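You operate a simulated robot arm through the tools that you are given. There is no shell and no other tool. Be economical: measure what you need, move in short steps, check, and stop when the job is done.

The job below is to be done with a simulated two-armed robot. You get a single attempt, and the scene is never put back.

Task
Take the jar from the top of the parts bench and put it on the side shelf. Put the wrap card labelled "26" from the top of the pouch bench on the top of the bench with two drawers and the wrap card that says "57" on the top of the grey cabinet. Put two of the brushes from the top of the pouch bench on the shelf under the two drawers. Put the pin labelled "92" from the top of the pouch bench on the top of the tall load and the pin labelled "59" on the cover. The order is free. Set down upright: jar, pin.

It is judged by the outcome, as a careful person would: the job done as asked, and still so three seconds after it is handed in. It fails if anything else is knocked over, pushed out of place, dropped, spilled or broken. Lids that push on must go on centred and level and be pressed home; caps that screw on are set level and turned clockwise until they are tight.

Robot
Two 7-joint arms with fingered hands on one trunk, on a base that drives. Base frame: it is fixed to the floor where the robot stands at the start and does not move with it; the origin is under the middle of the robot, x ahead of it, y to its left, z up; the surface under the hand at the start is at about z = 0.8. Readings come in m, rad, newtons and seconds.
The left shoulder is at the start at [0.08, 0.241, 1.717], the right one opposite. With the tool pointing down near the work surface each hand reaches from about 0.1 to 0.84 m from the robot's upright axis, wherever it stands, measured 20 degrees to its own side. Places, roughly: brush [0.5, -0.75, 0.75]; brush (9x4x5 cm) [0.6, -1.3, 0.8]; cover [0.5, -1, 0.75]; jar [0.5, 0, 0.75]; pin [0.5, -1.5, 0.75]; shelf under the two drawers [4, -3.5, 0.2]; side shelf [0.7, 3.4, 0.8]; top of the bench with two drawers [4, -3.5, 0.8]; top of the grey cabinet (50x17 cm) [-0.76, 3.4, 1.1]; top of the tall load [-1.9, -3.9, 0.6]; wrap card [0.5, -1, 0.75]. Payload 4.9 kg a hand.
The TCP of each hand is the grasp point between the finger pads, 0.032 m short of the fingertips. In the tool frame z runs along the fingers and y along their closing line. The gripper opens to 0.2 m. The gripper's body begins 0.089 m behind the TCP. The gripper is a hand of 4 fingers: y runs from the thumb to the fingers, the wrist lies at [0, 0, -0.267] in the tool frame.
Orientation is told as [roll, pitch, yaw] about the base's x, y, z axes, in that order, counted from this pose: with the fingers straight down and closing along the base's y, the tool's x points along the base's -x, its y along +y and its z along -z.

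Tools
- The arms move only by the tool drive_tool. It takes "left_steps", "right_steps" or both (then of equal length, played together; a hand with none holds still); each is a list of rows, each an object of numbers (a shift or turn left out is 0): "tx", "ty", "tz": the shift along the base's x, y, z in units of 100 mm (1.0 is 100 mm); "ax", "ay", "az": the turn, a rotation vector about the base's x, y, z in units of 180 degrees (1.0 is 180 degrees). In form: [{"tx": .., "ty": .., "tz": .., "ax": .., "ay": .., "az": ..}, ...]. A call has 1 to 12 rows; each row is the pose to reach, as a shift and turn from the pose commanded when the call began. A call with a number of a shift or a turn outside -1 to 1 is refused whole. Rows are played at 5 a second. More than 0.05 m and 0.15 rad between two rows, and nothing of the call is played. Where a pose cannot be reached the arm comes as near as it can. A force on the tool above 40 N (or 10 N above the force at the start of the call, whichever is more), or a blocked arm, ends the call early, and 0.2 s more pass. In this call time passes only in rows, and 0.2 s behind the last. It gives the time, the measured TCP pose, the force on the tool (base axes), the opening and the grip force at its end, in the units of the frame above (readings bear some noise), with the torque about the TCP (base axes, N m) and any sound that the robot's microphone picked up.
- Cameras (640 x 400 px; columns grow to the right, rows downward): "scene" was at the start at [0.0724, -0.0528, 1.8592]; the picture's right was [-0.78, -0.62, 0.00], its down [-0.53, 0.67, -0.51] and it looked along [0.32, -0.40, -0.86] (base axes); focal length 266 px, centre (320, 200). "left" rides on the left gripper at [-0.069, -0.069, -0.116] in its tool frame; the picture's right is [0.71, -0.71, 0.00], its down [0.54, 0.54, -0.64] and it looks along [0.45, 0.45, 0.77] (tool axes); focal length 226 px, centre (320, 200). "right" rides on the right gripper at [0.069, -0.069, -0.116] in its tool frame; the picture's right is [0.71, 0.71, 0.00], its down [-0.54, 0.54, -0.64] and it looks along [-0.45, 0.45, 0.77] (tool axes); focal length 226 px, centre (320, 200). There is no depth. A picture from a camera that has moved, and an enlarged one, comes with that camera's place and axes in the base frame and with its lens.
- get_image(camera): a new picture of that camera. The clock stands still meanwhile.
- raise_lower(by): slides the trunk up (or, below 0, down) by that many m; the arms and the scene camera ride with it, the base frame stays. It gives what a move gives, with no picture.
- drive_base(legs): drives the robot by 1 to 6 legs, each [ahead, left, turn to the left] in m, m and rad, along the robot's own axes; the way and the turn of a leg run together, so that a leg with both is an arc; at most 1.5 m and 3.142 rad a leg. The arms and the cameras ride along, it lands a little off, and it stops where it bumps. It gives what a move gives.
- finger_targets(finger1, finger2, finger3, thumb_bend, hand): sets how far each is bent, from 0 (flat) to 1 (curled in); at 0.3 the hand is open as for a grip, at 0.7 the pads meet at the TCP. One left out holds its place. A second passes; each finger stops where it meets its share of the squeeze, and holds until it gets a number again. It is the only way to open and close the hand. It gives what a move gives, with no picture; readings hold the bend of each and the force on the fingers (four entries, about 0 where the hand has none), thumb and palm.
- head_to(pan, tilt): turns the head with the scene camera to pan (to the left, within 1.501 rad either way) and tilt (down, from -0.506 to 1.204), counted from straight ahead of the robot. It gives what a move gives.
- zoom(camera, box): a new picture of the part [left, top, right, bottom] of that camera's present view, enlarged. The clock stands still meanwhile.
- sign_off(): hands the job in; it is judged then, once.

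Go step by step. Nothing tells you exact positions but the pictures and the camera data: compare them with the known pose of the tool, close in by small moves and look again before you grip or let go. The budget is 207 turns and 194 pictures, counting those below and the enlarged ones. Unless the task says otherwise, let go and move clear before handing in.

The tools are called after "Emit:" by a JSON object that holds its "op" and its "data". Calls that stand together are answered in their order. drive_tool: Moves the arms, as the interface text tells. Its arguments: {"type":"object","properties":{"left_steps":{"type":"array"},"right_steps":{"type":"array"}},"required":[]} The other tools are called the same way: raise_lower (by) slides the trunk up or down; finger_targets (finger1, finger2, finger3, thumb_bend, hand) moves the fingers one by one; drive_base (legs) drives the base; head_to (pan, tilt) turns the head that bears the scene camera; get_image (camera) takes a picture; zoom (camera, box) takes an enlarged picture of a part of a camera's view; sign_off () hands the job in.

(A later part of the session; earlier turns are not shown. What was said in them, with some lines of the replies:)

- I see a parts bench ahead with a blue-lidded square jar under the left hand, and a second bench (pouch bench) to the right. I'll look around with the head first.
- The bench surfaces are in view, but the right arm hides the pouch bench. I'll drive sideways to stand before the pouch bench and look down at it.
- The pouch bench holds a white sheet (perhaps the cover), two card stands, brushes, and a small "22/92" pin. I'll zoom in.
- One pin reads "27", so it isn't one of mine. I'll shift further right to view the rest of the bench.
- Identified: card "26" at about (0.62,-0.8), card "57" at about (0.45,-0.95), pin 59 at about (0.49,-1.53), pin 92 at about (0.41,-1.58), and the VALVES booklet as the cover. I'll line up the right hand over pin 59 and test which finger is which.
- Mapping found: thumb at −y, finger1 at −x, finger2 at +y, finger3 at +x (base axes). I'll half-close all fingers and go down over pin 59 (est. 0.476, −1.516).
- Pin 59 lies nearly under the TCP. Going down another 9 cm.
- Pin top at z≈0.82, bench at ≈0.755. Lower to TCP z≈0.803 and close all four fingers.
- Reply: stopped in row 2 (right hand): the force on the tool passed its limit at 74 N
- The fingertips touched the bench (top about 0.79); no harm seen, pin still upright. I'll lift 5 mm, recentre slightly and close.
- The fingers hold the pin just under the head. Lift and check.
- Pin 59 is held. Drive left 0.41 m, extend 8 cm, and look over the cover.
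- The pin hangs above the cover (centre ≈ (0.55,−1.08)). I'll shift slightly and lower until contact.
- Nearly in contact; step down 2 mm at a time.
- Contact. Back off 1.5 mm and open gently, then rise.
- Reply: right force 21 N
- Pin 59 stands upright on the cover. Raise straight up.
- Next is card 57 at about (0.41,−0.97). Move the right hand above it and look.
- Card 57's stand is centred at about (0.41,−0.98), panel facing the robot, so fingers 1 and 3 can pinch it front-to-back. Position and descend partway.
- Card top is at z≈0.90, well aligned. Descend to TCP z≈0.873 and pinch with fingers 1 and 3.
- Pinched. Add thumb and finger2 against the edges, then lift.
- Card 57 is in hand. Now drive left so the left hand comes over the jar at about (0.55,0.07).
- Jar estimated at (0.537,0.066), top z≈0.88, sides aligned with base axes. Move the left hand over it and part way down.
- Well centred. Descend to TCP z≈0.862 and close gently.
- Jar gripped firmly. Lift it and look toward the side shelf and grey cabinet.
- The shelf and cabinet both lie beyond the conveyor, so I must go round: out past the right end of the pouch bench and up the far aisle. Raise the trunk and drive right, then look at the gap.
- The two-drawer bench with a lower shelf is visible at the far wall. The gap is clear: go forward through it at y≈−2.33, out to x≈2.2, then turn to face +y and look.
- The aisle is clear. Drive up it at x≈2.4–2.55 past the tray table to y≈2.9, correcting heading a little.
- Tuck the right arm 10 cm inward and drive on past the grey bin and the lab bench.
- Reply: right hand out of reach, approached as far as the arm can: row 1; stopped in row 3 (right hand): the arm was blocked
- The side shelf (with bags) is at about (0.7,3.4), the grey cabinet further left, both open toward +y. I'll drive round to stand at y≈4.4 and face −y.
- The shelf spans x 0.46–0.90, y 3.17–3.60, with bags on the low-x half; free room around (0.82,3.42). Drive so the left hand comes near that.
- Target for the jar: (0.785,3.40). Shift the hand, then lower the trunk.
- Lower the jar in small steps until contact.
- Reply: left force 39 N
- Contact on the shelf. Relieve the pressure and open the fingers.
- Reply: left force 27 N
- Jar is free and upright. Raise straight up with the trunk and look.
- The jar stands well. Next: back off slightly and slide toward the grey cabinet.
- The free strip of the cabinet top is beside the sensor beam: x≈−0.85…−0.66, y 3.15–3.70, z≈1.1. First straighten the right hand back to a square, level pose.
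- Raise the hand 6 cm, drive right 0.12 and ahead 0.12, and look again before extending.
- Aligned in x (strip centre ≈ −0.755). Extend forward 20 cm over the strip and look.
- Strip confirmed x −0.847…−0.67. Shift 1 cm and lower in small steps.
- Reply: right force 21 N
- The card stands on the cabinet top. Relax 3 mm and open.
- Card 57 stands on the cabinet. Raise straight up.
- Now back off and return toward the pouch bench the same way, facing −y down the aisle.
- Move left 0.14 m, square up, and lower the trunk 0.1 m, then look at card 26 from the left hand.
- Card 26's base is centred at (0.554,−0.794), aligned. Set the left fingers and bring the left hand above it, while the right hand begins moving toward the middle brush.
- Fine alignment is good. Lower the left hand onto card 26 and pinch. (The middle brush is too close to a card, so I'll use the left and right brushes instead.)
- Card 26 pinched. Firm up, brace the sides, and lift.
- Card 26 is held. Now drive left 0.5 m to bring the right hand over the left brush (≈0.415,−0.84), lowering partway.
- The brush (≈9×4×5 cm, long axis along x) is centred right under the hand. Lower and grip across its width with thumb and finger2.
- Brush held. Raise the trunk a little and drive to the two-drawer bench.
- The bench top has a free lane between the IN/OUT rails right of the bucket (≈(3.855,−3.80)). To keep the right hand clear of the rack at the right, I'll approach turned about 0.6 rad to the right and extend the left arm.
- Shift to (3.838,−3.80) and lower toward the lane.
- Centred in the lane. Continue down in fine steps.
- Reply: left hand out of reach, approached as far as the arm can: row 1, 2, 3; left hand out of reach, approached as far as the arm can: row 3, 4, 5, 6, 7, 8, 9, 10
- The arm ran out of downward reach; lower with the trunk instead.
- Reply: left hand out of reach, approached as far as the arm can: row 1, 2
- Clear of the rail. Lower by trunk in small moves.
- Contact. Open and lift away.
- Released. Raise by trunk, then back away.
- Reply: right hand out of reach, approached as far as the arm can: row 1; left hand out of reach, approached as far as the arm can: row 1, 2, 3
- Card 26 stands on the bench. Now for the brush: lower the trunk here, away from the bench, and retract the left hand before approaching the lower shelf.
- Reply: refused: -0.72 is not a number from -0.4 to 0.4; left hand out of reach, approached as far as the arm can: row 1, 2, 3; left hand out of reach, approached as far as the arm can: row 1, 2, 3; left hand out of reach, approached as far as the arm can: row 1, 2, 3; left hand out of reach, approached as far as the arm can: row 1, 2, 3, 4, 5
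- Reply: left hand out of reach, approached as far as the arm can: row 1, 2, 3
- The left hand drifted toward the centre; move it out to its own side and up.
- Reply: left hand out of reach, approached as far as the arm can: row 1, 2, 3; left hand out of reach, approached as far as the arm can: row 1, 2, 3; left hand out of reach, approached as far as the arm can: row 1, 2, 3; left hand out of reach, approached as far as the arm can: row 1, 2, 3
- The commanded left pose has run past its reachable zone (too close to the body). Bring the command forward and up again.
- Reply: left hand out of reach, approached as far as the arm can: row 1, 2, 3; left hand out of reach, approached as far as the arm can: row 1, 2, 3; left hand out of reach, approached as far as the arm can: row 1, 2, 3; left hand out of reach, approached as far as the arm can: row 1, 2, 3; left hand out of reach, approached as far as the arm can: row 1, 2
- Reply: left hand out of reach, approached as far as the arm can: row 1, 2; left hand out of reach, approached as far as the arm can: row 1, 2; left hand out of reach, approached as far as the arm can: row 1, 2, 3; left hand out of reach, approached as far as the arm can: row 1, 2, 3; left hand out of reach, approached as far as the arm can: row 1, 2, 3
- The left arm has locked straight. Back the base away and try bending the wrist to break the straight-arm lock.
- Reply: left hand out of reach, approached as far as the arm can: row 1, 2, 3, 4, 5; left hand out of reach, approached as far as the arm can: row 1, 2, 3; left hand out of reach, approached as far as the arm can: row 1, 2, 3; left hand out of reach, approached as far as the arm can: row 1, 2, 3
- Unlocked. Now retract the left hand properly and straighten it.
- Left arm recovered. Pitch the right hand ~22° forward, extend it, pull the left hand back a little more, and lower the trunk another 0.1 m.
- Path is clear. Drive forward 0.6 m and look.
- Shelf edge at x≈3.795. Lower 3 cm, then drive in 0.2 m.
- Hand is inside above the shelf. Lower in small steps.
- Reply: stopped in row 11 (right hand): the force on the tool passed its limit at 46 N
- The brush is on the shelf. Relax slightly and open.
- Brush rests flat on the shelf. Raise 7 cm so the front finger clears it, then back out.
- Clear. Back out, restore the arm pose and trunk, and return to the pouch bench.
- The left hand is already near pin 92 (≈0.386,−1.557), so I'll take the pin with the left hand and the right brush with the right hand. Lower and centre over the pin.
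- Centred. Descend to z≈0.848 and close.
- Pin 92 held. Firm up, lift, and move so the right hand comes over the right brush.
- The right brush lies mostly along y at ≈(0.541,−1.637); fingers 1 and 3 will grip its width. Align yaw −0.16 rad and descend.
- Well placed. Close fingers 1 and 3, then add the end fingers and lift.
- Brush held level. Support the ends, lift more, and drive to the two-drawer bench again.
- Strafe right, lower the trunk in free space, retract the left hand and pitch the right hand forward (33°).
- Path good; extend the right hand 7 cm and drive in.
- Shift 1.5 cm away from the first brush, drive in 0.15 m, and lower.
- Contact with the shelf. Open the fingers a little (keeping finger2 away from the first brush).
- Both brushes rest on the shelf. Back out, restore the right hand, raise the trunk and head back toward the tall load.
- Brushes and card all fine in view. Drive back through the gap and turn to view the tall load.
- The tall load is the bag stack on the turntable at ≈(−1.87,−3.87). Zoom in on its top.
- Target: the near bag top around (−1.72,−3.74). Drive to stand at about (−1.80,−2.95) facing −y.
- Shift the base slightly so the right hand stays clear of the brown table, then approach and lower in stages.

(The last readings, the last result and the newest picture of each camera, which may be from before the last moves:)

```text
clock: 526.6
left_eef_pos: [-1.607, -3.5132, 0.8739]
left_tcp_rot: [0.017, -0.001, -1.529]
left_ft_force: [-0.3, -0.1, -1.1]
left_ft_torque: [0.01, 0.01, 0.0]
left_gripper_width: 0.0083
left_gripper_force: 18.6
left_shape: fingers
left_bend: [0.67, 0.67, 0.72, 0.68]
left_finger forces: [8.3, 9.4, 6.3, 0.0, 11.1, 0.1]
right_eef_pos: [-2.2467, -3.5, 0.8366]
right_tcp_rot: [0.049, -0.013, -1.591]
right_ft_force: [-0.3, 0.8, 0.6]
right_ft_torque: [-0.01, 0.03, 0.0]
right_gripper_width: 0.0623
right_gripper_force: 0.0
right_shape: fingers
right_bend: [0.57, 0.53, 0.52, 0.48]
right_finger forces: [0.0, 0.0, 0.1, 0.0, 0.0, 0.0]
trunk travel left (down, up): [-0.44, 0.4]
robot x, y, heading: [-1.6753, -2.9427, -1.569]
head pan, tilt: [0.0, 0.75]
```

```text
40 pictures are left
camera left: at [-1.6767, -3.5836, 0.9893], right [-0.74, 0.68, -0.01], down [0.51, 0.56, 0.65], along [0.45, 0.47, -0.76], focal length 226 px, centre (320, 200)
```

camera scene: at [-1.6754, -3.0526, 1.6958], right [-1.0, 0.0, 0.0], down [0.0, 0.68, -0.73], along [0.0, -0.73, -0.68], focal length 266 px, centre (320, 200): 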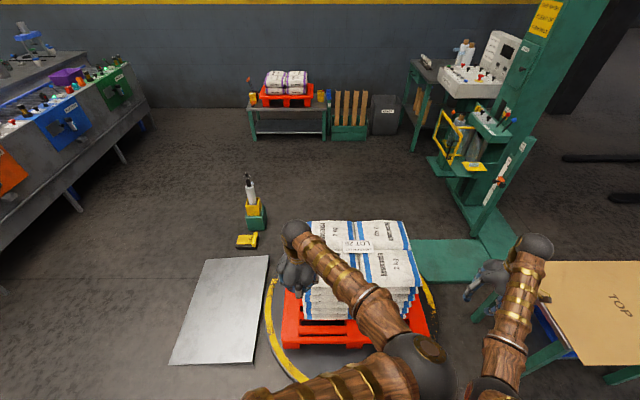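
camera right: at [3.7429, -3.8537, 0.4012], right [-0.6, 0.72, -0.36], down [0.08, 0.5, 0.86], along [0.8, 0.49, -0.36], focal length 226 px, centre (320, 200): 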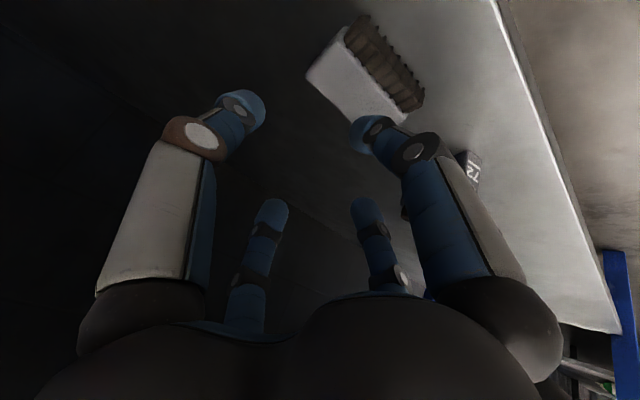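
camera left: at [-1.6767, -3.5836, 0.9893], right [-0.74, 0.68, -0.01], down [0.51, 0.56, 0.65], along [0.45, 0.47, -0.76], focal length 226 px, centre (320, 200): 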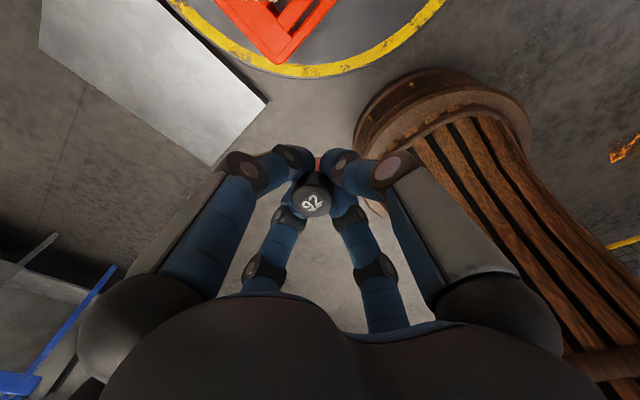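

Advance over the near-left bag (centre ≈(−1.735,−3.75)).

Emit:
{"op": "drive_base", "data": {"legs": [[0.05, 0, 0]]}}

Emit:
{"op": "drive_tool", "data": {"left_steps": [{"tx": -0.25, "ty": -0.4}, {"tx": -0.5, "ty": -0.8}, {"tx": -0.65, "ty": -1.0}]}}

Emit:
{"op": "drive_tool", "data": {"left_steps": [{"tx": -0.3, "ty": -0.4}, {"tx": -0.6, "ty": -0.85}]}}

Emit:
{"op": "get_image", "data": {"camera": "left"}}

Emit:
{"op": "get_image", "data": {"camera": "scene"}}

```text
clock: 527.5
left_eef_pos: [-1.606, -3.5571, 0.877]
left_tcp_rot: [0.015, -0.005, -1.532]
left_ft_force: [-0.2, 1.1, 0.7]
left_ft_torque: [-0.06, -0.01, 0.0]
left_gripper_width: 0.0078
left_gripper_force: 17.8
left_shape: fingers
left_bend: [0.67, 0.67, 0.72, 0.68]
left_finger forces: [8.4, 9.2, 6.2, 0.0, 11.2, 0.0]
right_eef_pos: [-2.2466, -3.5448, 0.8388]
right_tcp_rot: [0.049, -0.02, -1.592]
right_ft_force: [0.0, 1.8, -0.3]
right_ft_torque: [-0.09, 0.01, 0.01]
right_gripper_width: 0.062
right_gripper_force: 0.2
right_shape: fingers
right_bend: [0.57, 0.53, 0.52, 0.48]
right_finger forces: [0.0, 0.0, 0.0, 0.1, 0.1, 0.0]
trunk travel left (down, up): [-0.44, 0.4]
robot x, y, heading: [-1.6727, -2.989, -1.571]
head pan, tilt: [0.0, 0.75]
```

```text
clock: 528.3
left_eef_pos: [-1.672, -3.6614, 0.8723]
left_tcp_rot: [0.018, 0.002, -1.531]
left_ft_force: [0.6, -0.6, -1.2]
left_ft_torque: [0.01, -0.01, 0.03]
left_gripper_width: 0.0082
left_gripper_force: 17.0
left_shape: fingers
left_bend: [0.67, 0.67, 0.72, 0.68]
left_finger forces: [8.3, 9.3, 6.0, 0.0, 11.2, 0.0]
right_eef_pos: [-2.2467, -3.5473, 0.8359]
right_tcp_rot: [0.049, -0.013, -1.593]
right_ft_force: [0.0, 0.8, 0.0]
right_ft_torque: [-0.01, -0.01, -0.01]
right_gripper_width: 0.0622
right_gripper_force: 0.1
right_shape: fingers
right_bend: [0.57, 0.53, 0.52, 0.48]
right_finger forces: [0.0, 0.0, 0.0, 0.1, 0.1, 0.0]
trunk travel left (down, up): [-0.44, 0.4]
robot x, y, heading: [-1.6781, -2.9855, -1.568]
head pan, tilt: [0.0, 0.75]
```

```text
refused: row 2 steps farther than a row can; nothing moved
```

```text
39 pictures are left
camera left: at [-1.7422, -3.7323, 0.9876], right [-0.73, 0.68, -0.01], down [0.51, 0.56, 0.65], along [0.45, 0.47, -0.76], focal length 226 px, centre (320, 200)
```

left: 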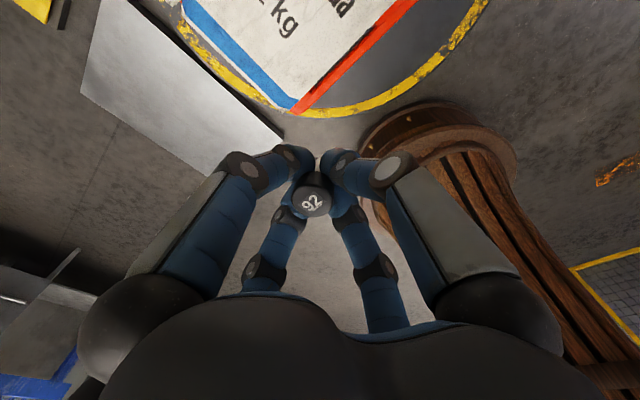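

```text
38 pictures are left
camera scene: at [-1.6757, -3.1028, 1.6956], right [-1.0, 0.0, 0.0], down [0.0, 0.68, -0.73], along [0.0, -0.73, -0.68], focal length 266 px, centre (320, 200)
```

scene: 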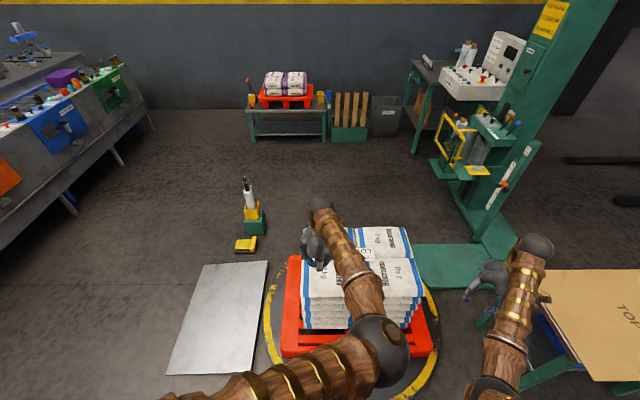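

Emit:
{"op": "drive_tool", "data": {"left_steps": [{"tx": -0.25, "ty": -0.35}, {"tx": -0.5, "ty": -0.7}, {"tx": -0.7, "ty": -1.0}]}}

Emit:
{"op": "raise_lower", "data": {"by": -0.1}}

Emit:
{"op": "get_image", "data": {"camera": "left"}}

Emit:
{"op": "get_image", "data": {"camera": "scene"}}

```text
clock: 529.1
left_eef_pos: [-1.744, -3.7609, 0.8729]
left_tcp_rot: [0.016, 0.001, -1.53]
left_ft_force: [-1.0, 0.2, -1.8]
left_ft_torque: [-0.03, 0.02, 0.01]
left_gripper_width: 0.008
left_gripper_force: 17.7
left_shape: fingers
left_bend: [0.67, 0.67, 0.72, 0.68]
left_finger forces: [8.3, 9.0, 5.8, 0.1, 11.2, 0.0]
right_eef_pos: [-2.2463, -3.5473, 0.8371]
right_tcp_rot: [0.048, -0.013, -1.593]
right_ft_force: [-0.5, -0.4, 0.2]
right_ft_torque: [0.01, 0.02, 0.0]
right_gripper_width: 0.0619
right_gripper_force: 0.0
right_shape: fingers
right_bend: [0.57, 0.53, 0.52, 0.48]
right_finger forces: [0.1, 0.1, 0.0, 0.1, 0.0, 0.0]
trunk travel left (down, up): [-0.44, 0.4]
robot x, y, heading: [-1.6735, -2.9834, -1.57]
head pan, tilt: [0.0, 0.75]
```

```text
clock: 530.4
left_eef_pos: [-1.7436, -3.7601, 0.775]
left_tcp_rot: [0.016, 0.0, -1.533]
left_ft_force: [0.0, -0.5, -1.2]
left_ft_torque: [-0.02, 0.04, -0.01]
left_gripper_width: 0.008
left_gripper_force: 17.4
left_shape: fingers
left_bend: [0.67, 0.67, 0.72, 0.68]
left_finger forces: [8.3, 9.0, 5.8, 0.0, 11.3, 0.0]
right_eef_pos: [-2.2458, -3.547, 0.7362]
right_tcp_rot: [0.047, -0.014, -1.593]
right_ft_force: [0.5, -0.3, -0.1]
right_ft_torque: [-0.01, -0.05, 0.02]
right_gripper_width: 0.0619
right_gripper_force: 0.0
right_shape: fingers
right_bend: [0.57, 0.53, 0.52, 0.48]
right_finger forces: [0.1, 0.1, 0.1, 0.0, 0.0, 0.1]
trunk travel left (down, up): [-0.34, 0.5]
robot x, y, heading: [-1.6745, -2.9875, -1.568]
head pan, tilt: [0.0, 0.75]
```

```text
37 pictures are left
camera left: at [-1.8137, -3.8307, 0.8903], right [-0.73, 0.68, -0.01], down [0.51, 0.56, 0.65], along [0.45, 0.47, -0.76], focal length 226 px, centre (320, 200)
```

left: 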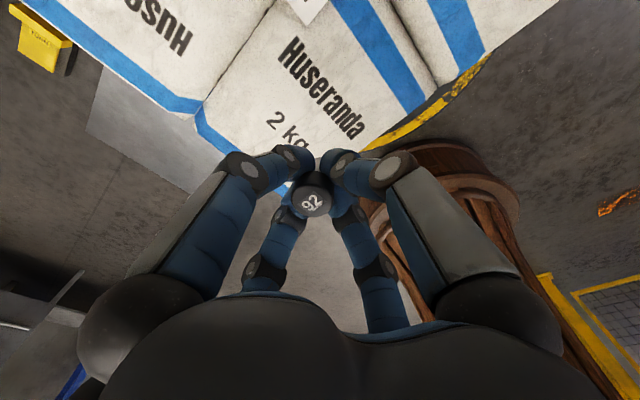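

```text
36 pictures are left
camera scene: at [-1.6754, -3.1002, 1.5959], right [-1.0, 0.0, 0.0], down [0.0, 0.68, -0.73], along [0.0, -0.73, -0.68], focal length 266 px, centre (320, 200)
```

scene: 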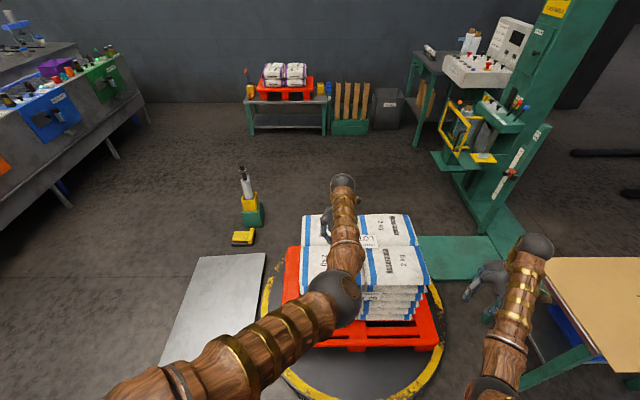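

Aligned on the bag's flat middle. Raise the right hand out of the way, then lower gradually.

Emit:
{"op": "drive_tool", "data": {"right_steps": [{"tx": -0.1, "tz": 0.4}, {"tx": -0.2, "tz": 0.8}, {"tx": -0.3, "tz": 1.0}]}}

Emit:
{"op": "raise_lower", "data": {"by": -0.07}}

Emit:
{"op": "raise_lower", "data": {"by": -0.008}}

Emit:
{"op": "get_image", "data": {"camera": "left"}}

```text
clock: 531.2
left_eef_pos: [-1.7454, -3.7599, 0.7745]
left_tcp_rot: [0.017, -0.001, -1.532]
left_ft_force: [-0.4, -0.1, -1.1]
left_ft_torque: [0.06, 0.07, 0.02]
left_gripper_width: 0.0079
left_gripper_force: 17.2
left_shape: fingers
left_bend: [0.67, 0.67, 0.72, 0.68]
left_finger forces: [8.3, 9.1, 5.8, 0.0, 11.2, 0.0]
right_eef_pos: [-2.2764, -3.5483, 0.8369]
right_tcp_rot: [0.049, -0.015, -1.594]
right_ft_force: [-6.7, 4.7, -0.7]
right_ft_torque: [-0.53, -0.66, -0.03]
right_gripper_width: 0.0619
right_gripper_force: 0.1
right_shape: fingers
right_bend: [0.57, 0.53, 0.52, 0.48]
right_finger forces: [0.0, 0.0, 0.0, 0.0, 0.0, 0.0]
trunk travel left (down, up): [-0.34, 0.5]
robot x, y, heading: [-1.6747, -2.9873, -1.574]
head pan, tilt: [0.0, 0.75]
```

```text
clock: 532.3
left_eef_pos: [-1.7437, -3.76, 0.7043]
left_tcp_rot: [0.016, -0.003, -1.533]
left_ft_force: [0.3, -0.6, -1.3]
left_ft_torque: [0.0, 0.0, -0.04]
left_gripper_width: 0.0079
left_gripper_force: 17.0
left_shape: fingers
left_bend: [0.67, 0.67, 0.72, 0.68]
left_finger forces: [8.4, 9.0, 5.8, 0.1, 11.2, 0.1]
right_eef_pos: [-2.2759, -3.5481, 0.7686]
right_tcp_rot: [0.05, -0.012, -1.592]
right_ft_force: [-0.3, 1.0, -0.2]
right_ft_torque: [0.0, 0.0, 0.0]
right_gripper_width: 0.062
right_gripper_force: 0.1
right_shape: fingers
right_bend: [0.57, 0.53, 0.52, 0.48]
right_finger forces: [0.0, 0.0, 0.0, 0.0, 0.1, 0.0]
trunk travel left (down, up): [-0.27, 0.57]
robot x, y, heading: [-1.6757, -2.984, -1.568]
head pan, tilt: [0.0, 0.75]
```

```text
clock: 532.9
left_eef_pos: [-1.7445, -3.7597, 0.6965]
left_tcp_rot: [0.015, -0.002, -1.532]
left_ft_force: [0.1, 0.3, -0.8]
left_ft_torque: [-0.01, 0.0, -0.03]
left_gripper_width: 0.008
left_gripper_force: 17.2
left_shape: fingers
left_bend: [0.67, 0.67, 0.72, 0.68]
left_finger forces: [8.4, 8.9, 5.8, 0.1, 11.2, 0.0]
right_eef_pos: [-2.2763, -3.5474, 0.7582]
right_tcp_rot: [0.049, -0.015, -1.592]
right_ft_force: [-0.5, 0.2, -0.2]
right_ft_torque: [-0.02, -0.05, 0.0]
right_gripper_width: 0.0619
right_gripper_force: 0.0
right_shape: fingers
right_bend: [0.57, 0.53, 0.52, 0.48]
right_finger forces: [0.0, 0.0, 0.0, 0.1, 0.0, 0.0]
trunk travel left (down, up): [-0.262, 0.578]
robot x, y, heading: [-1.6764, -2.9926, -1.573]
head pan, tilt: [0.0, 0.75]
```

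```text
35 pictures are left
camera left: at [-1.8137, -3.8307, 0.812], right [-0.73, 0.68, -0.01], down [0.51, 0.56, 0.65], along [0.45, 0.47, -0.76], focal length 226 px, centre (320, 200)
```

left: 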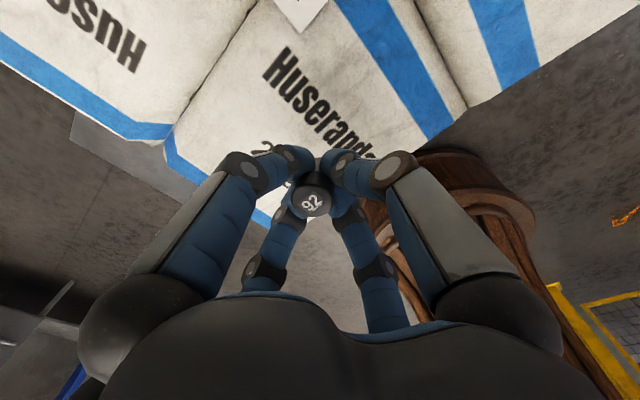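

Shift 2.5 cm deeper to the bag's centre and keep lowering.

Emit:
{"op": "drive_tool", "data": {"left_steps": [{"ty": -0.25}]}}

Emit:
{"op": "raise_lower", "data": {"by": -0.006}}

Emit:
{"op": "raise_lower", "data": {"by": -0.005}}

Emit:
{"op": "get_image", "data": {"camera": "left"}}

```text
clock: 533.3
left_eef_pos: [-1.7424, -3.7863, 0.6957]
left_tcp_rot: [0.014, 0.001, -1.531]
left_ft_force: [-0.2, 0.0, -0.9]
left_ft_torque: [0.02, -0.02, 0.01]
left_gripper_width: 0.008
left_gripper_force: 17.1
left_shape: fingers
left_bend: [0.67, 0.67, 0.72, 0.68]
left_finger forces: [8.2, 8.9, 5.8, 0.0, 11.3, 0.0]
right_eef_pos: [-2.2747, -3.5495, 0.7583]
right_tcp_rot: [0.05, -0.011, -1.593]
right_ft_force: [-0.4, -0.7, 0.2]
right_ft_torque: [0.03, 0.02, 0.01]
right_gripper_width: 0.062
right_gripper_force: 0.0
right_shape: fingers
right_bend: [0.57, 0.53, 0.52, 0.48]
right_finger forces: [0.1, 0.1, 0.0, 0.0, 0.1, 0.0]
trunk travel left (down, up): [-0.262, 0.578]
robot x, y, heading: [-1.6736, -2.9873, -1.57]
head pan, tilt: [0.0, 0.75]
```

```text
clock: 533.8
left_eef_pos: [-1.7436, -3.7844, 0.691]
left_tcp_rot: [0.015, 0.0, -1.531]
left_ft_force: [0.5, 0.1, -1.1]
left_ft_torque: [0.04, -0.01, 0.04]
left_gripper_width: 0.0081
left_gripper_force: 17.1
left_shape: fingers
left_bend: [0.67, 0.67, 0.72, 0.68]
left_finger forces: [8.2, 8.9, 5.8, 0.0, 11.1, 0.0]
right_eef_pos: [-2.2759, -3.5479, 0.7532]
right_tcp_rot: [0.049, -0.015, -1.592]
right_ft_force: [0.1, -0.3, -0.3]
right_ft_torque: [0.0, -0.02, 0.02]
right_gripper_width: 0.062
right_gripper_force: 0.1
right_shape: fingers
right_bend: [0.57, 0.53, 0.52, 0.48]
right_finger forces: [0.0, 0.1, 0.0, 0.0, 0.0, 0.0]
trunk travel left (down, up): [-0.256, 0.584]
robot x, y, heading: [-1.6775, -2.9874, -1.568]
head pan, tilt: [0.0, 0.75]
```

```text
clock: 534.4
left_eef_pos: [-1.7438, -3.7852, 0.6864]
left_tcp_rot: [0.016, -0.001, -1.532]
left_ft_force: [0.3, 0.0, -1.6]
left_ft_torque: [0.0, 0.02, -0.02]
left_gripper_width: 0.0079
left_gripper_force: 17.2
left_shape: fingers
left_bend: [0.67, 0.67, 0.72, 0.68]
left_finger forces: [8.3, 8.9, 5.7, 0.1, 11.2, 0.1]
right_eef_pos: [-2.2751, -3.5483, 0.7487]
right_tcp_rot: [0.048, -0.013, -1.592]
right_ft_force: [-0.7, -0.1, 0.0]
right_ft_torque: [0.0, -0.01, 0.02]
right_gripper_width: 0.0617
right_gripper_force: 0.0
right_shape: fingers
right_bend: [0.57, 0.53, 0.52, 0.48]
right_finger forces: [0.0, 0.0, 0.0, 0.0, 0.1, 0.0]
trunk travel left (down, up): [-0.251, 0.589]
robot x, y, heading: [-1.677, -2.9856, -1.571]
head pan, tilt: [0.0, 0.75]
```

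```text
34 pictures are left
camera left: at [-1.8133, -3.8554, 0.8012], right [-0.73, 0.68, -0.01], down [0.51, 0.56, 0.65], along [0.45, 0.47, -0.76], focal length 226 px, centre (320, 200)
```

left: 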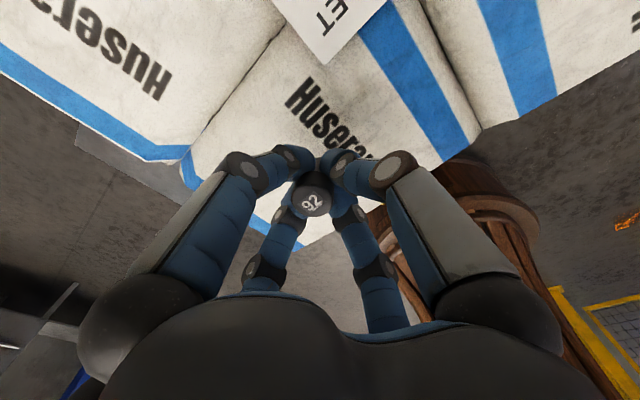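

Emit:
{"op": "raise_lower", "data": {"by": -0.006}}

Emit:
{"op": "raise_lower", "data": {"by": -0.005}}

Emit:
{"op": "raise_lower", "data": {"by": -0.005}}

Emit:
{"op": "get_image", "data": {"camera": "left"}}

```text
clock: 534.9
left_eef_pos: [-1.7443, -3.7844, 0.6811]
left_tcp_rot: [0.017, -0.001, -1.534]
left_ft_force: [0.1, -0.1, -1.1]
left_ft_torque: [-0.01, 0.01, -0.02]
left_gripper_width: 0.0081
left_gripper_force: 17.0
left_shape: fingers
left_bend: [0.67, 0.67, 0.72, 0.68]
left_finger forces: [8.3, 8.8, 5.8, 0.0, 11.3, 0.0]
right_eef_pos: [-2.2763, -3.5486, 0.7426]
right_tcp_rot: [0.048, -0.016, -1.592]
right_ft_force: [-0.3, 0.8, -0.5]
right_ft_torque: [-0.03, 0.03, -0.01]
right_gripper_width: 0.0619
right_gripper_force: 0.1
right_shape: fingers
right_bend: [0.57, 0.53, 0.52, 0.48]
right_finger forces: [0.0, 0.0, 0.0, 0.0, 0.0, 0.0]
trunk travel left (down, up): [-0.245, 0.595]
robot x, y, heading: [-1.6747, -2.9867, -1.571]
head pan, tilt: [0.0, 0.75]
```

```text
clock: 535.4
left_eef_pos: [-1.7439, -3.7842, 0.6757]
left_tcp_rot: [0.015, -0.002, -1.533]
left_ft_force: [-1.0, -0.2, -1.1]
left_ft_torque: [0.05, -0.01, 0.02]
left_gripper_width: 0.0077
left_gripper_force: 17.0
left_shape: fingers
left_bend: [0.67, 0.67, 0.72, 0.68]
left_finger forces: [8.3, 8.9, 5.8, 0.1, 11.2, 0.1]
right_eef_pos: [-2.2749, -3.5484, 0.7363]
right_tcp_rot: [0.048, -0.014, -1.592]
right_ft_force: [0.0, 0.1, 0.1]
right_ft_torque: [0.02, -0.01, 0.01]
right_gripper_width: 0.0618
right_gripper_force: 0.1
right_shape: fingers
right_bend: [0.57, 0.53, 0.52, 0.48]
right_finger forces: [0.0, 0.0, 0.0, 0.0, 0.0, 0.1]
trunk travel left (down, up): [-0.24, 0.6]
robot x, y, heading: [-1.6765, -2.9845, -1.574]
head pan, tilt: [0.0, 0.75]
```

```text
clock: 536.0
left_eef_pos: [-1.7444, -3.7841, 0.6701]
left_tcp_rot: [0.017, -0.001, -1.531]
left_ft_force: [-0.8, 0.5, -0.5]
left_ft_torque: [-0.01, 0.02, 0.03]
left_gripper_width: 0.0083
left_gripper_force: 17.3
left_shape: fingers
left_bend: [0.67, 0.67, 0.72, 0.68]
left_finger forces: [8.3, 8.9, 5.8, 0.0, 11.2, 0.1]
right_eef_pos: [-2.2766, -3.5487, 0.733]
right_tcp_rot: [0.049, -0.014, -1.591]
right_ft_force: [-0.7, 0.3, -0.5]
right_ft_torque: [0.0, 0.01, 0.03]
right_gripper_width: 0.0619
right_gripper_force: 0.1
right_shape: fingers
right_bend: [0.57, 0.53, 0.52, 0.48]
right_finger forces: [0.0, 0.1, 0.1, 0.0, 0.0, 0.0]
trunk travel left (down, up): [-0.235, 0.605]
robot x, y, heading: [-1.6759, -2.9879, -1.568]
head pan, tilt: [0.0, 0.75]
```

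```text
33 pictures are left
camera left: at [-1.8133, -3.8553, 0.7852], right [-0.73, 0.68, -0.01], down [0.51, 0.56, 0.65], along [0.45, 0.47, -0.76], focal length 226 px, centre (320, 200)
```

left: 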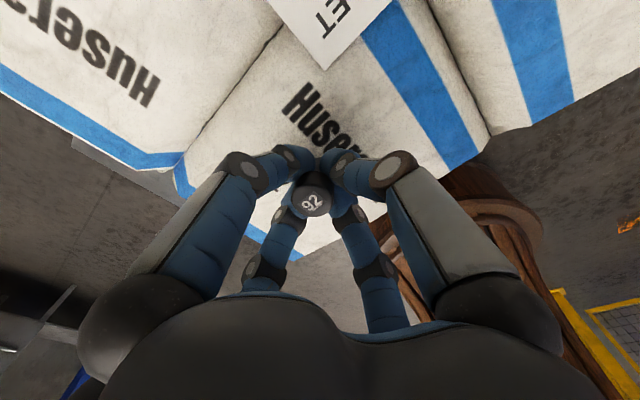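

Emit:
{"op": "raise_lower", "data": {"by": -0.006}}

Emit:
{"op": "raise_lower", "data": {"by": -0.005}}

Emit:
{"op": "raise_lower", "data": {"by": -0.004}}

Emit:
{"op": "raise_lower", "data": {"by": -0.004}}

Emit:
{"op": "get_image", "data": {"camera": "left"}}

```text
clock: 536.5
left_eef_pos: [-1.743, -3.7837, 0.6637]
left_tcp_rot: [0.015, -0.002, -1.533]
left_ft_force: [0.2, 0.2, -0.4]
left_ft_torque: [-0.02, 0.02, 0.01]
left_gripper_width: 0.0083
left_gripper_force: 17.1
left_shape: fingers
left_bend: [0.67, 0.67, 0.72, 0.68]
left_finger forces: [8.4, 8.9, 5.8, 0.0, 11.1, 0.1]
right_eef_pos: [-2.2759, -3.5476, 0.7267]
right_tcp_rot: [0.049, -0.013, -1.591]
right_ft_force: [0.5, 0.2, 0.3]
right_ft_torque: [-0.01, 0.0, -0.01]
right_gripper_width: 0.0619
right_gripper_force: 0.0
right_shape: fingers
right_bend: [0.57, 0.53, 0.52, 0.48]
right_finger forces: [0.0, 0.1, 0.0, 0.1, 0.0, 0.1]
trunk travel left (down, up): [-0.229, 0.611]
robot x, y, heading: [-1.673, -2.9884, -1.567]
head pan, tilt: [0.0, 0.75]
```

```text
clock: 537.1
left_eef_pos: [-1.7426, -3.7852, 0.6592]
left_tcp_rot: [0.016, -0.003, -1.532]
left_ft_force: [-0.3, 0.1, 0.8]
left_ft_torque: [-0.03, 0.02, -0.02]
left_gripper_width: 0.008
left_gripper_force: 19.0
left_shape: fingers
left_bend: [0.67, 0.67, 0.72, 0.68]
left_finger forces: [9.0, 9.4, 6.4, 0.1, 12.0, 0.1]
right_eef_pos: [-2.2763, -3.5477, 0.7208]
right_tcp_rot: [0.049, -0.014, -1.59]
right_ft_force: [1.4, 0.2, 0.3]
right_ft_torque: [0.0, 0.0, -0.02]
right_gripper_width: 0.0621
right_gripper_force: 0.0
right_shape: fingers
right_bend: [0.57, 0.53, 0.52, 0.48]
right_finger forces: [0.0, 0.0, 0.0, 0.0, 0.0, 0.1]
trunk travel left (down, up): [-0.224, 0.616]
robot x, y, heading: [-1.6802, -2.9867, -1.566]
head pan, tilt: [0.0, 0.75]
```

```text
clock: 537.6
left_eef_pos: [-1.7446, -3.7834, 0.6583]
left_tcp_rot: [0.015, -0.002, -1.532]
left_ft_force: [-0.7, 4.7, 18.7]
left_ft_torque: [0.0, -0.04, -0.06]
left_gripper_width: 0.0074
left_gripper_force: 22.8
left_shape: fingers
left_bend: [0.67, 0.67, 0.72, 0.68]
left_finger forces: [10.8, 11.9, 9.5, 0.0, 14.9, 0.1]
right_eef_pos: [-2.2748, -3.5465, 0.7189]
right_tcp_rot: [0.047, -0.016, -1.592]
right_ft_force: [-0.5, -0.3, -0.1]
right_ft_torque: [-0.01, -0.02, -0.01]
right_gripper_width: 0.0617
right_gripper_force: 0.0
right_shape: fingers
right_bend: [0.57, 0.53, 0.52, 0.48]
right_finger forces: [0.0, 0.1, 0.0, 0.0, 0.1, 0.1]
trunk travel left (down, up): [-0.22, 0.62]
robot x, y, heading: [-1.676, -2.9904, -1.571]
head pan, tilt: [0.0, 0.75]
```

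```text
clock: 538.1
left_eef_pos: [-1.7445, -3.783, 0.6553]
left_tcp_rot: [0.015, -0.007, -1.534]
left_ft_force: [-1.7, 4.6, 36.4]
left_ft_torque: [-0.02, 0.02, -0.02]
left_gripper_width: 0.0071
left_gripper_force: 28.4
left_shape: fingers
left_bend: [0.67, 0.66, 0.72, 0.68]
left_finger forces: [13.1, 13.9, 11.7, 0.0, 18.8, 0.1]
right_eef_pos: [-2.2763, -3.5454, 0.7169]
right_tcp_rot: [0.048, -0.017, -1.592]
right_ft_force: [0.4, -0.3, 0.5]
right_ft_torque: [-0.01, 0.01, -0.02]
right_gripper_width: 0.0621
right_gripper_force: 0.0
right_shape: fingers
right_bend: [0.57, 0.53, 0.52, 0.48]
right_finger forces: [0.0, 0.0, 0.1, 0.0, 0.0, 0.0]
trunk travel left (down, up): [-0.216, 0.624]
robot x, y, heading: [-1.6742, -2.987, -1.573]
head pan, tilt: [0.0, 0.75]
```

```text
32 pictures are left
camera left: at [-1.814, -3.8539, 0.7718], right [-0.73, 0.68, -0.02], down [0.51, 0.57, 0.65], along [0.45, 0.47, -0.76], focal length 226 px, centre (320, 200)
```

left: 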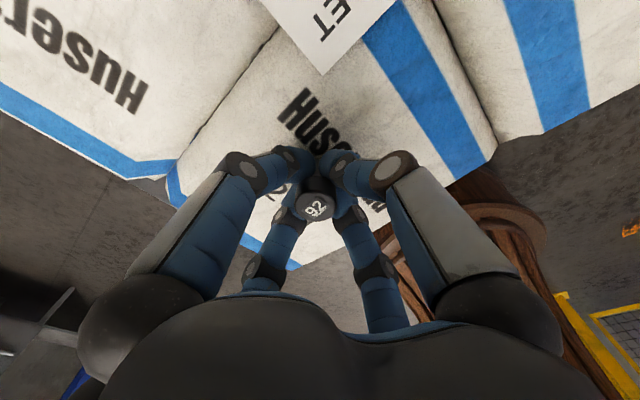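

Firm contact. Relieve 6 mm and open gently.

Emit:
{"op": "raise_lower", "data": {"by": 0.006}}

Emit:
{"op": "finger_targets", "data": {"hand": "left", "finger1": 0.62, "finger2": 0.62, "finger3": 0.62, "thumb_bend": 0.62}}

Emit:
{"op": "get_image", "data": {"camera": "left"}}

```text
clock: 538.7
left_eef_pos: [-1.7442, -3.7831, 0.6574]
left_tcp_rot: [0.017, 0.0, -1.533]
left_ft_force: [-4.5, -1.2, 14.5]
left_ft_torque: [-0.13, 0.07, 0.01]
left_gripper_width: 0.0074
left_gripper_force: 22.5
left_shape: fingers
left_bend: [0.67, 0.66, 0.72, 0.68]
left_finger forces: [11.1, 10.1, 7.9, 0.0, 15.9, 0.0]
right_eef_pos: [-2.2771, -3.5466, 0.7198]
right_tcp_rot: [0.049, -0.015, -1.591]
right_ft_force: [-0.6, -0.6, -0.2]
right_ft_torque: [-0.02, -0.01, -0.04]
right_gripper_width: 0.0622
right_gripper_force: 0.0
right_shape: fingers
right_bend: [0.57, 0.53, 0.52, 0.48]
right_finger forces: [0.0, 0.0, 0.0, 0.1, 0.0, 0.1]
trunk travel left (down, up): [-0.222, 0.618]
robot x, y, heading: [-1.6783, -2.9884, -1.569]
head pan, tilt: [0.0, 0.75]
```

```text
clock: 539.7
left_eef_pos: [-1.7436, -3.7859, 0.6571]
left_tcp_rot: [0.016, -0.003, -1.531]
left_ft_force: [0.0, -0.2, -1.5]
left_ft_torque: [-0.06, -0.01, 0.02]
left_gripper_width: 0.0258
left_gripper_force: 0.1
left_shape: fingers
left_bend: [0.62, 0.62, 0.62, 0.62]
left_finger forces: [0.1, 0.1, 0.1, 0.1, 0.1, 0.0]
right_eef_pos: [-2.2763, -3.5465, 0.7188]
right_tcp_rot: [0.05, -0.015, -1.591]
right_ft_force: [-0.8, -0.6, -0.3]
right_ft_torque: [0.0, 0.01, -0.01]
right_gripper_width: 0.0618
right_gripper_force: 0.1
right_shape: fingers
right_bend: [0.57, 0.53, 0.52, 0.48]
right_finger forces: [0.1, 0.1, 0.1, 0.0, 0.0, 0.1]
trunk travel left (down, up): [-0.222, 0.618]
robot x, y, heading: [-1.6745, -2.9898, -1.575]
head pan, tilt: [0.0, 0.75]
```

```text
31 pictures are left
camera left: at [-1.8133, -3.8553, 0.772], right [-0.73, 0.68, -0.01], down [0.51, 0.56, 0.65], along [0.45, 0.47, -0.76], focal length 226 px, centre (320, 200)
```

left: 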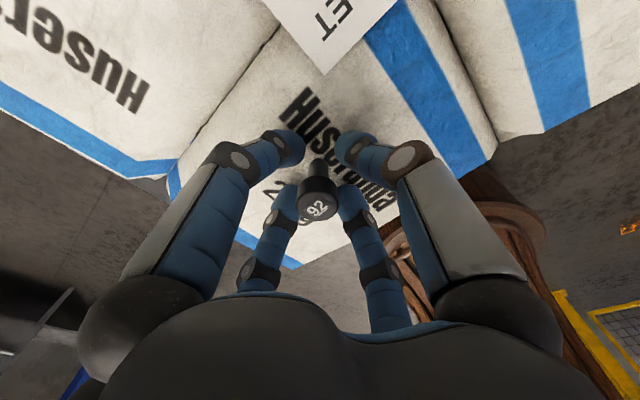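

The pin stands free. Open a little more and rise straight up.

Emit:
{"op": "finger_targets", "data": {"hand": "left", "finger1": 0.53, "finger2": 0.53, "finger3": 0.53, "thumb_bend": 0.53}}

Emit:
{"op": "get_image", "data": {"camera": "left"}}

Emit:
{"op": "raise_lower", "data": {"by": 0.15}}

Emit:
{"op": "get_image", "data": {"camera": "left"}}

```text
clock: 540.7
left_eef_pos: [-1.7446, -3.7857, 0.6579]
left_tcp_rot: [0.017, -0.004, -1.53]
left_ft_force: [1.0, -3.4, 9.6]
left_ft_torque: [-0.15, 0.51, 0.13]
left_gripper_width: 0.0561
left_gripper_force: 5.4
left_shape: fingers
left_bend: [0.53, 0.53, 0.53, 0.54]
left_finger forces: [0.0, 0.0, 0.8, 0.1, 10.0, 0.1]
right_eef_pos: [-2.2758, -3.5488, 0.7199]
right_tcp_rot: [0.048, -0.016, -1.592]
right_ft_force: [-0.3, -0.5, 0.7]
right_ft_torque: [-0.02, -0.02, 0.01]
right_gripper_width: 0.062
right_gripper_force: 0.0
right_shape: fingers
right_bend: [0.57, 0.53, 0.52, 0.48]
right_finger forces: [0.1, 0.0, 0.0, 0.0, 0.0, 0.1]
trunk travel left (down, up): [-0.222, 0.618]
robot x, y, heading: [-1.6753, -2.9851, -1.569]
head pan, tilt: [0.0, 0.75]
```

```text
30 pictures are left
camera left: at [-1.8131, -3.8554, 0.7735], right [-0.73, 0.68, -0.01], down [0.51, 0.56, 0.65], along [0.45, 0.47, -0.76], focal length 226 px, centre (320, 200)
```

left: 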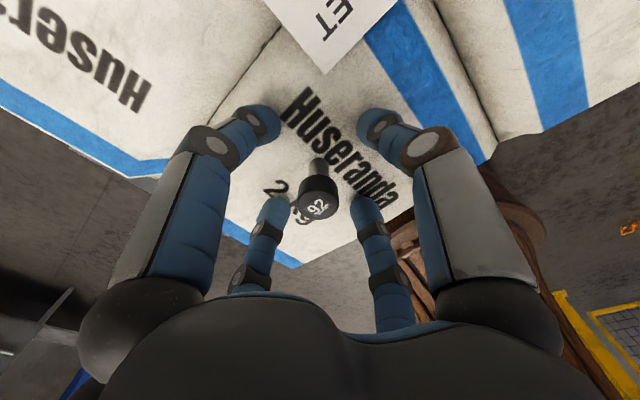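

```text
clock: 542.4
left_eef_pos: [-1.7443, -3.7848, 0.8069]
left_tcp_rot: [0.016, -0.003, -1.534]
left_ft_force: [0.1, 0.2, 0.3]
left_ft_torque: [0.0, 0.01, -0.01]
left_gripper_width: 0.0578
left_gripper_force: 0.1
left_shape: fingers
left_bend: [0.53, 0.53, 0.53, 0.53]
left_finger forces: [0.0, 0.1, 0.1, 0.0, 0.1, 0.0]
right_eef_pos: [-2.2757, -3.5489, 0.8694]
right_tcp_rot: [0.05, -0.013, -1.592]
right_ft_force: [-0.6, 0.7, -0.3]
right_ft_torque: [-0.04, 0.0, 0.01]
right_gripper_width: 0.062
right_gripper_force: 0.0
right_shape: fingers
right_bend: [0.57, 0.53, 0.52, 0.48]
right_finger forces: [0.0, 0.1, 0.0, 0.0, 0.1, 0.0]
trunk travel left (down, up): [-0.372, 0.468]
robot x, y, heading: [-1.6796, -2.9897, -1.569]
head pan, tilt: [0.0, 0.75]
```

```text
29 pictures are left
camera left: at [-1.8134, -3.8555, 0.9219], right [-0.73, 0.68, -0.01], down [0.51, 0.56, 0.65], along [0.45, 0.47, -0.76], focal length 226 px, centre (320, 200)
```

left: 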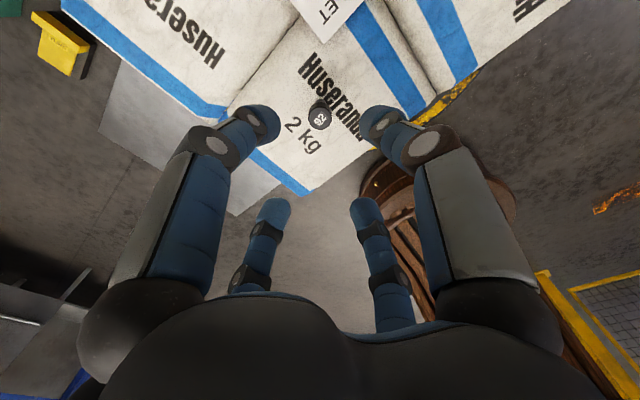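

Pin 92 stands on the load. Back away and take a confirming look.

Emit:
{"op": "raise_lower", "data": {"by": 0.2}}

Emit:
{"op": "drive_base", "data": {"legs": [[-0.6, 0, 0]]}}

Emit:
{"op": "zoom", "data": {"camera": "scene", "box": [240, 130, 440, 255]}}

```text
clock: 544.6
left_eef_pos: [-1.7438, -3.7851, 1.0077]
left_tcp_rot: [0.016, -0.001, -1.534]
left_ft_force: [-0.6, 0.1, 0.2]
left_ft_torque: [-0.01, 0.0, -0.01]
left_gripper_width: 0.0578
left_gripper_force: 0.1
left_shape: fingers
left_bend: [0.53, 0.53, 0.53, 0.53]
left_finger forces: [0.0, 0.1, 0.0, 0.1, 0.1, 0.1]
right_eef_pos: [-2.277, -3.5482, 1.0683]
right_tcp_rot: [0.047, -0.014, -1.593]
right_ft_force: [-0.1, 0.9, 0.2]
right_ft_torque: [0.0, -0.03, 0.02]
right_gripper_width: 0.062
right_gripper_force: 0.0
right_shape: fingers
right_bend: [0.57, 0.53, 0.52, 0.48]
right_finger forces: [0.0, 0.0, 0.0, 0.0, 0.0, 0.1]
trunk travel left (down, up): [-0.572, 0.268]
robot x, y, heading: [-1.6764, -2.9872, -1.576]
head pan, tilt: [0.0, 0.75]
```

```text
clock: 547.9
left_eef_pos: [-1.7475, -3.1963, 1.0068]
left_tcp_rot: [0.016, 0.0, -1.539]
left_ft_force: [0.3, 0.3, -0.3]
left_ft_torque: [0.03, 0.0, 0.0]
left_gripper_width: 0.0578
left_gripper_force: 0.1
left_shape: fingers
left_bend: [0.53, 0.53, 0.53, 0.53]
left_finger forces: [0.1, 0.0, 0.0, 0.1, 0.0, 0.0]
right_eef_pos: [-2.2769, -2.9552, 1.0687]
right_tcp_rot: [0.049, -0.014, -1.599]
right_ft_force: [0.7, -0.2, 0.4]
right_ft_torque: [0.01, 0.01, 0.01]
right_gripper_width: 0.0618
right_gripper_force: 0.0
right_shape: fingers
right_bend: [0.57, 0.53, 0.52, 0.48]
right_finger forces: [0.1, 0.1, 0.0, 0.1, 0.0, 0.1]
trunk travel left (down, up): [-0.572, 0.268]
robot x, y, heading: [-1.6735, -2.3963, -1.581]
head pan, tilt: [0.0, 0.75]
```

```text
3.20 times, centred on (340, 192) of scene
camera zoom: at [-1.6739, -2.5135, 1.8276], right [-1.0, 0.01, 0.0], down [0.01, 0.68, -0.73], along [-0.01, -0.73, -0.68], focal length 853 px, centre (256, 224)
```

zoom: 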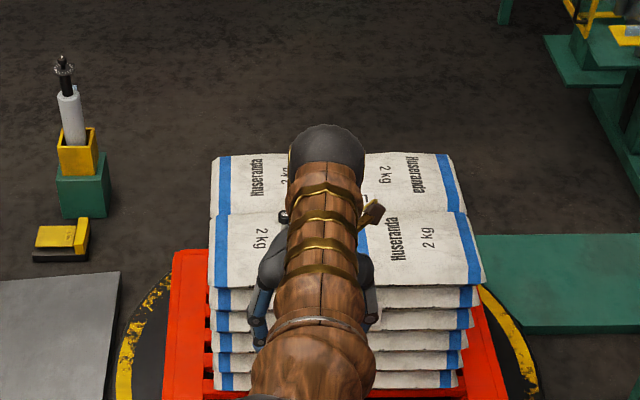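

The arm hides the pin; step left and look again, and also check the pouch bench.

Emit:
{"op": "drive_base", "data": {"legs": [[0, 0.5, 0]]}}

Emit:
{"op": "head_to", "data": {"pan": -0.25, "tilt": 0.7}}

Emit:
{"op": "get_image", "data": {"camera": "scene"}}

Emit:
{"op": "head_to", "data": {"pan": 1.5, "tilt": 0.4}}

Emit:
{"op": "get_image", "data": {"camera": "scene"}}

```text
clock: 550.9
left_eef_pos: [-1.2559, -3.2022, 1.0068]
left_tcp_rot: [0.018, -0.003, -1.547]
left_ft_force: [1.2, 0.3, 0.6]
left_ft_torque: [-0.01, -0.05, 0.01]
left_gripper_width: 0.058
left_gripper_force: 0.0
left_shape: fingers
left_bend: [0.53, 0.53, 0.53, 0.53]
left_finger forces: [0.0, 0.0, 0.0, 0.0, 0.0, 0.0]
right_eef_pos: [-1.7835, -2.9563, 1.068]
right_tcp_rot: [0.049, -0.014, -1.608]
right_ft_force: [-0.9, 0.7, -0.1]
right_ft_torque: [0.02, 0.02, 0.01]
right_gripper_width: 0.0616
right_gripper_force: 0.0
right_shape: fingers
right_bend: [0.57, 0.53, 0.52, 0.48]
right_finger forces: [0.1, 0.0, 0.0, 0.0, 0.1, 0.0]
trunk travel left (down, up): [-0.572, 0.268]
robot x, y, heading: [-1.1758, -2.4033, -1.585]
head pan, tilt: [0.0, 0.75]
```

```text
clock: 551.6
left_eef_pos: [-1.2545, -3.2006, 1.0064]
left_tcp_rot: [0.016, -0.002, -1.545]
left_ft_force: [0.1, 0.4, -0.1]
left_ft_torque: [0.01, 0.02, 0.02]
left_gripper_width: 0.0579
left_gripper_force: 0.1
left_shape: fingers
left_bend: [0.53, 0.53, 0.53, 0.53]
left_finger forces: [0.0, 0.0, 0.0, 0.1, 0.1, 0.1]
right_eef_pos: [-1.7823, -2.956, 1.0708]
right_tcp_rot: [0.049, -0.014, -1.608]
right_ft_force: [0.2, -0.3, 0.3]
right_ft_torque: [0.01, 0.0, 0.02]
right_gripper_width: 0.0619
right_gripper_force: 0.1
right_shape: fingers
right_bend: [0.57, 0.53, 0.52, 0.48]
right_finger forces: [0.0, 0.0, 0.0, 0.0, 0.0, 0.1]
trunk travel left (down, up): [-0.572, 0.268]
robot x, y, heading: [-1.175, -2.4049, -1.589]
head pan, tilt: [-0.25, 0.7]
```

```text
27 pictures are left
camera scene: at [-1.1962, -2.5167, 1.832], right [-0.97, 0.26, 0.0], down [0.17, 0.62, -0.76], along [-0.2, -0.74, -0.64], focal length 266 px, centre (320, 200)
```

scene: 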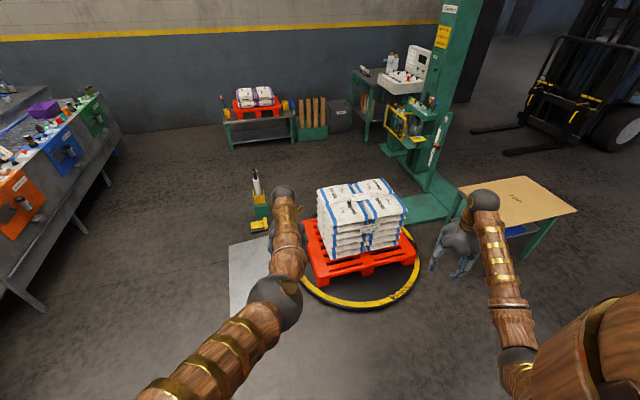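

```text
clock: 553.4
left_eef_pos: [-1.2536, -3.2011, 1.007]
left_tcp_rot: [0.016, -0.003, -1.546]
left_ft_force: [-0.5, 0.0, 0.7]
left_ft_torque: [0.0, 0.03, 0.01]
left_gripper_width: 0.0579
left_gripper_force: 0.0
left_shape: fingers
left_bend: [0.53, 0.53, 0.53, 0.53]
left_finger forces: [0.0, 0.1, 0.1, 0.0, 0.0, 0.0]
right_eef_pos: [-1.7821, -2.9568, 1.0694]
right_tcp_rot: [0.048, -0.015, -1.609]
right_ft_force: [-0.9, -0.3, -0.1]
right_ft_torque: [0.03, 0.0, -0.03]
right_gripper_width: 0.0617
right_gripper_force: 0.1
right_shape: fingers
right_bend: [0.57, 0.53, 0.52, 0.48]
right_finger forces: [0.0, 0.0, 0.0, 0.0, 0.1, 0.0]
trunk travel left (down, up): [-0.572, 0.268]
robot x, y, heading: [-1.1708, -2.4017, -1.586]
head pan, tilt: [1.499, 0.4]
```

```text
26 pictures are left
camera scene: at [-1.0824, -2.4429, 1.8589], right [-0.09, -1.0, 0.0], down [-0.39, 0.03, -0.92], along [0.92, -0.08, -0.39], focal length 266 px, centre (320, 200)
```

scene: 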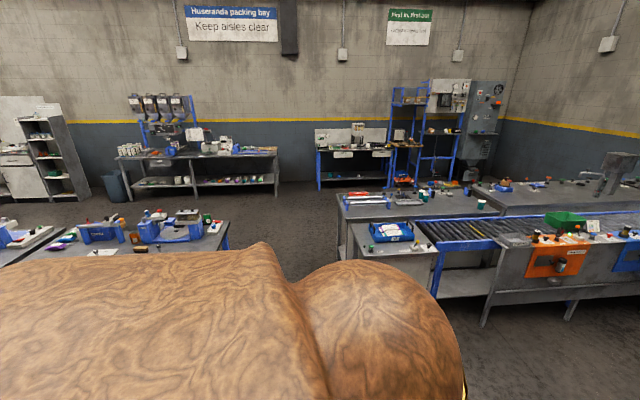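

Emit:
{"op": "head_to", "data": {"pan": -0.25, "tilt": 0.7}}

Emit:
{"op": "zoom", "data": {"camera": "scene", "box": [300, 165, 420, 240]}}

```text
clock: 555.2
left_eef_pos: [-1.2531, -3.2011, 1.0069]
left_tcp_rot: [0.016, -0.002, -1.547]
left_ft_force: [-0.8, 0.9, 0.3]
left_ft_torque: [-0.01, 0.01, 0.0]
left_gripper_width: 0.0579
left_gripper_force: 0.1
left_shape: fingers
left_bend: [0.53, 0.53, 0.53, 0.53]
left_finger forces: [0.0, 0.0, 0.0, 0.0, 0.1, 0.1]
right_eef_pos: [-1.7835, -2.9573, 1.069]
right_tcp_rot: [0.049, -0.015, -1.609]
right_ft_force: [0.1, 0.0, 0.0]
right_ft_torque: [0.01, -0.01, 0.03]
right_gripper_width: 0.0619
right_gripper_force: 0.1
right_shape: fingers
right_bend: [0.57, 0.53, 0.52, 0.48]
right_finger forces: [0.0, 0.0, 0.1, 0.0, 0.0, 0.0]
trunk travel left (down, up): [-0.572, 0.268]
robot x, y, heading: [-1.1741, -2.4047, -1.586]
head pan, tilt: [-0.25, 0.7]
```

```text
5.33 times, centred on (360, 202) of scene
camera zoom: at [-1.1969, -2.5168, 1.8321], right [-0.97, 0.26, 0.0], down [0.17, 0.62, -0.76], along [-0.2, -0.74, -0.64], focal length 1421 px, centre (107, 187)
```

zoom: 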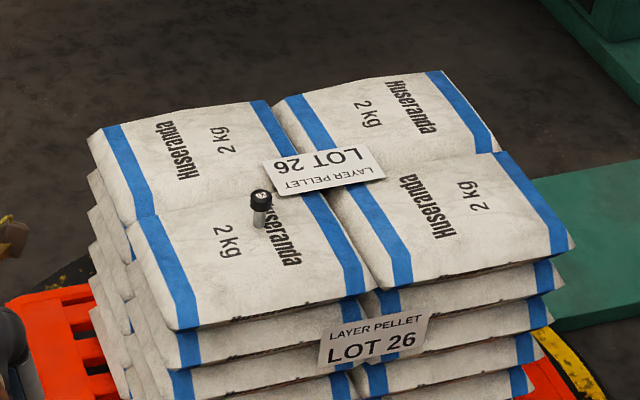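

Pin 92 stands upright on the tall load, and every other item was last seen in place. Handing in.

Emit:
{"op": "sign_off", "data": {}}

```text
The job is handed in.
```

The job is handed in, and everything is where you asked:
- **Jar:** upright on the side shelf.
- **Card 57:** on top of the grey cabinet.
- **Card 26:** on top of the two-drawer bench.
- **Brushes:** two on the shelf under the drawers; one of them settled on its side.
- **Pin 59:** upright on the VALVES booklet, which I took to be the cover.
- **Pin 92:** upright on top of the tall load.
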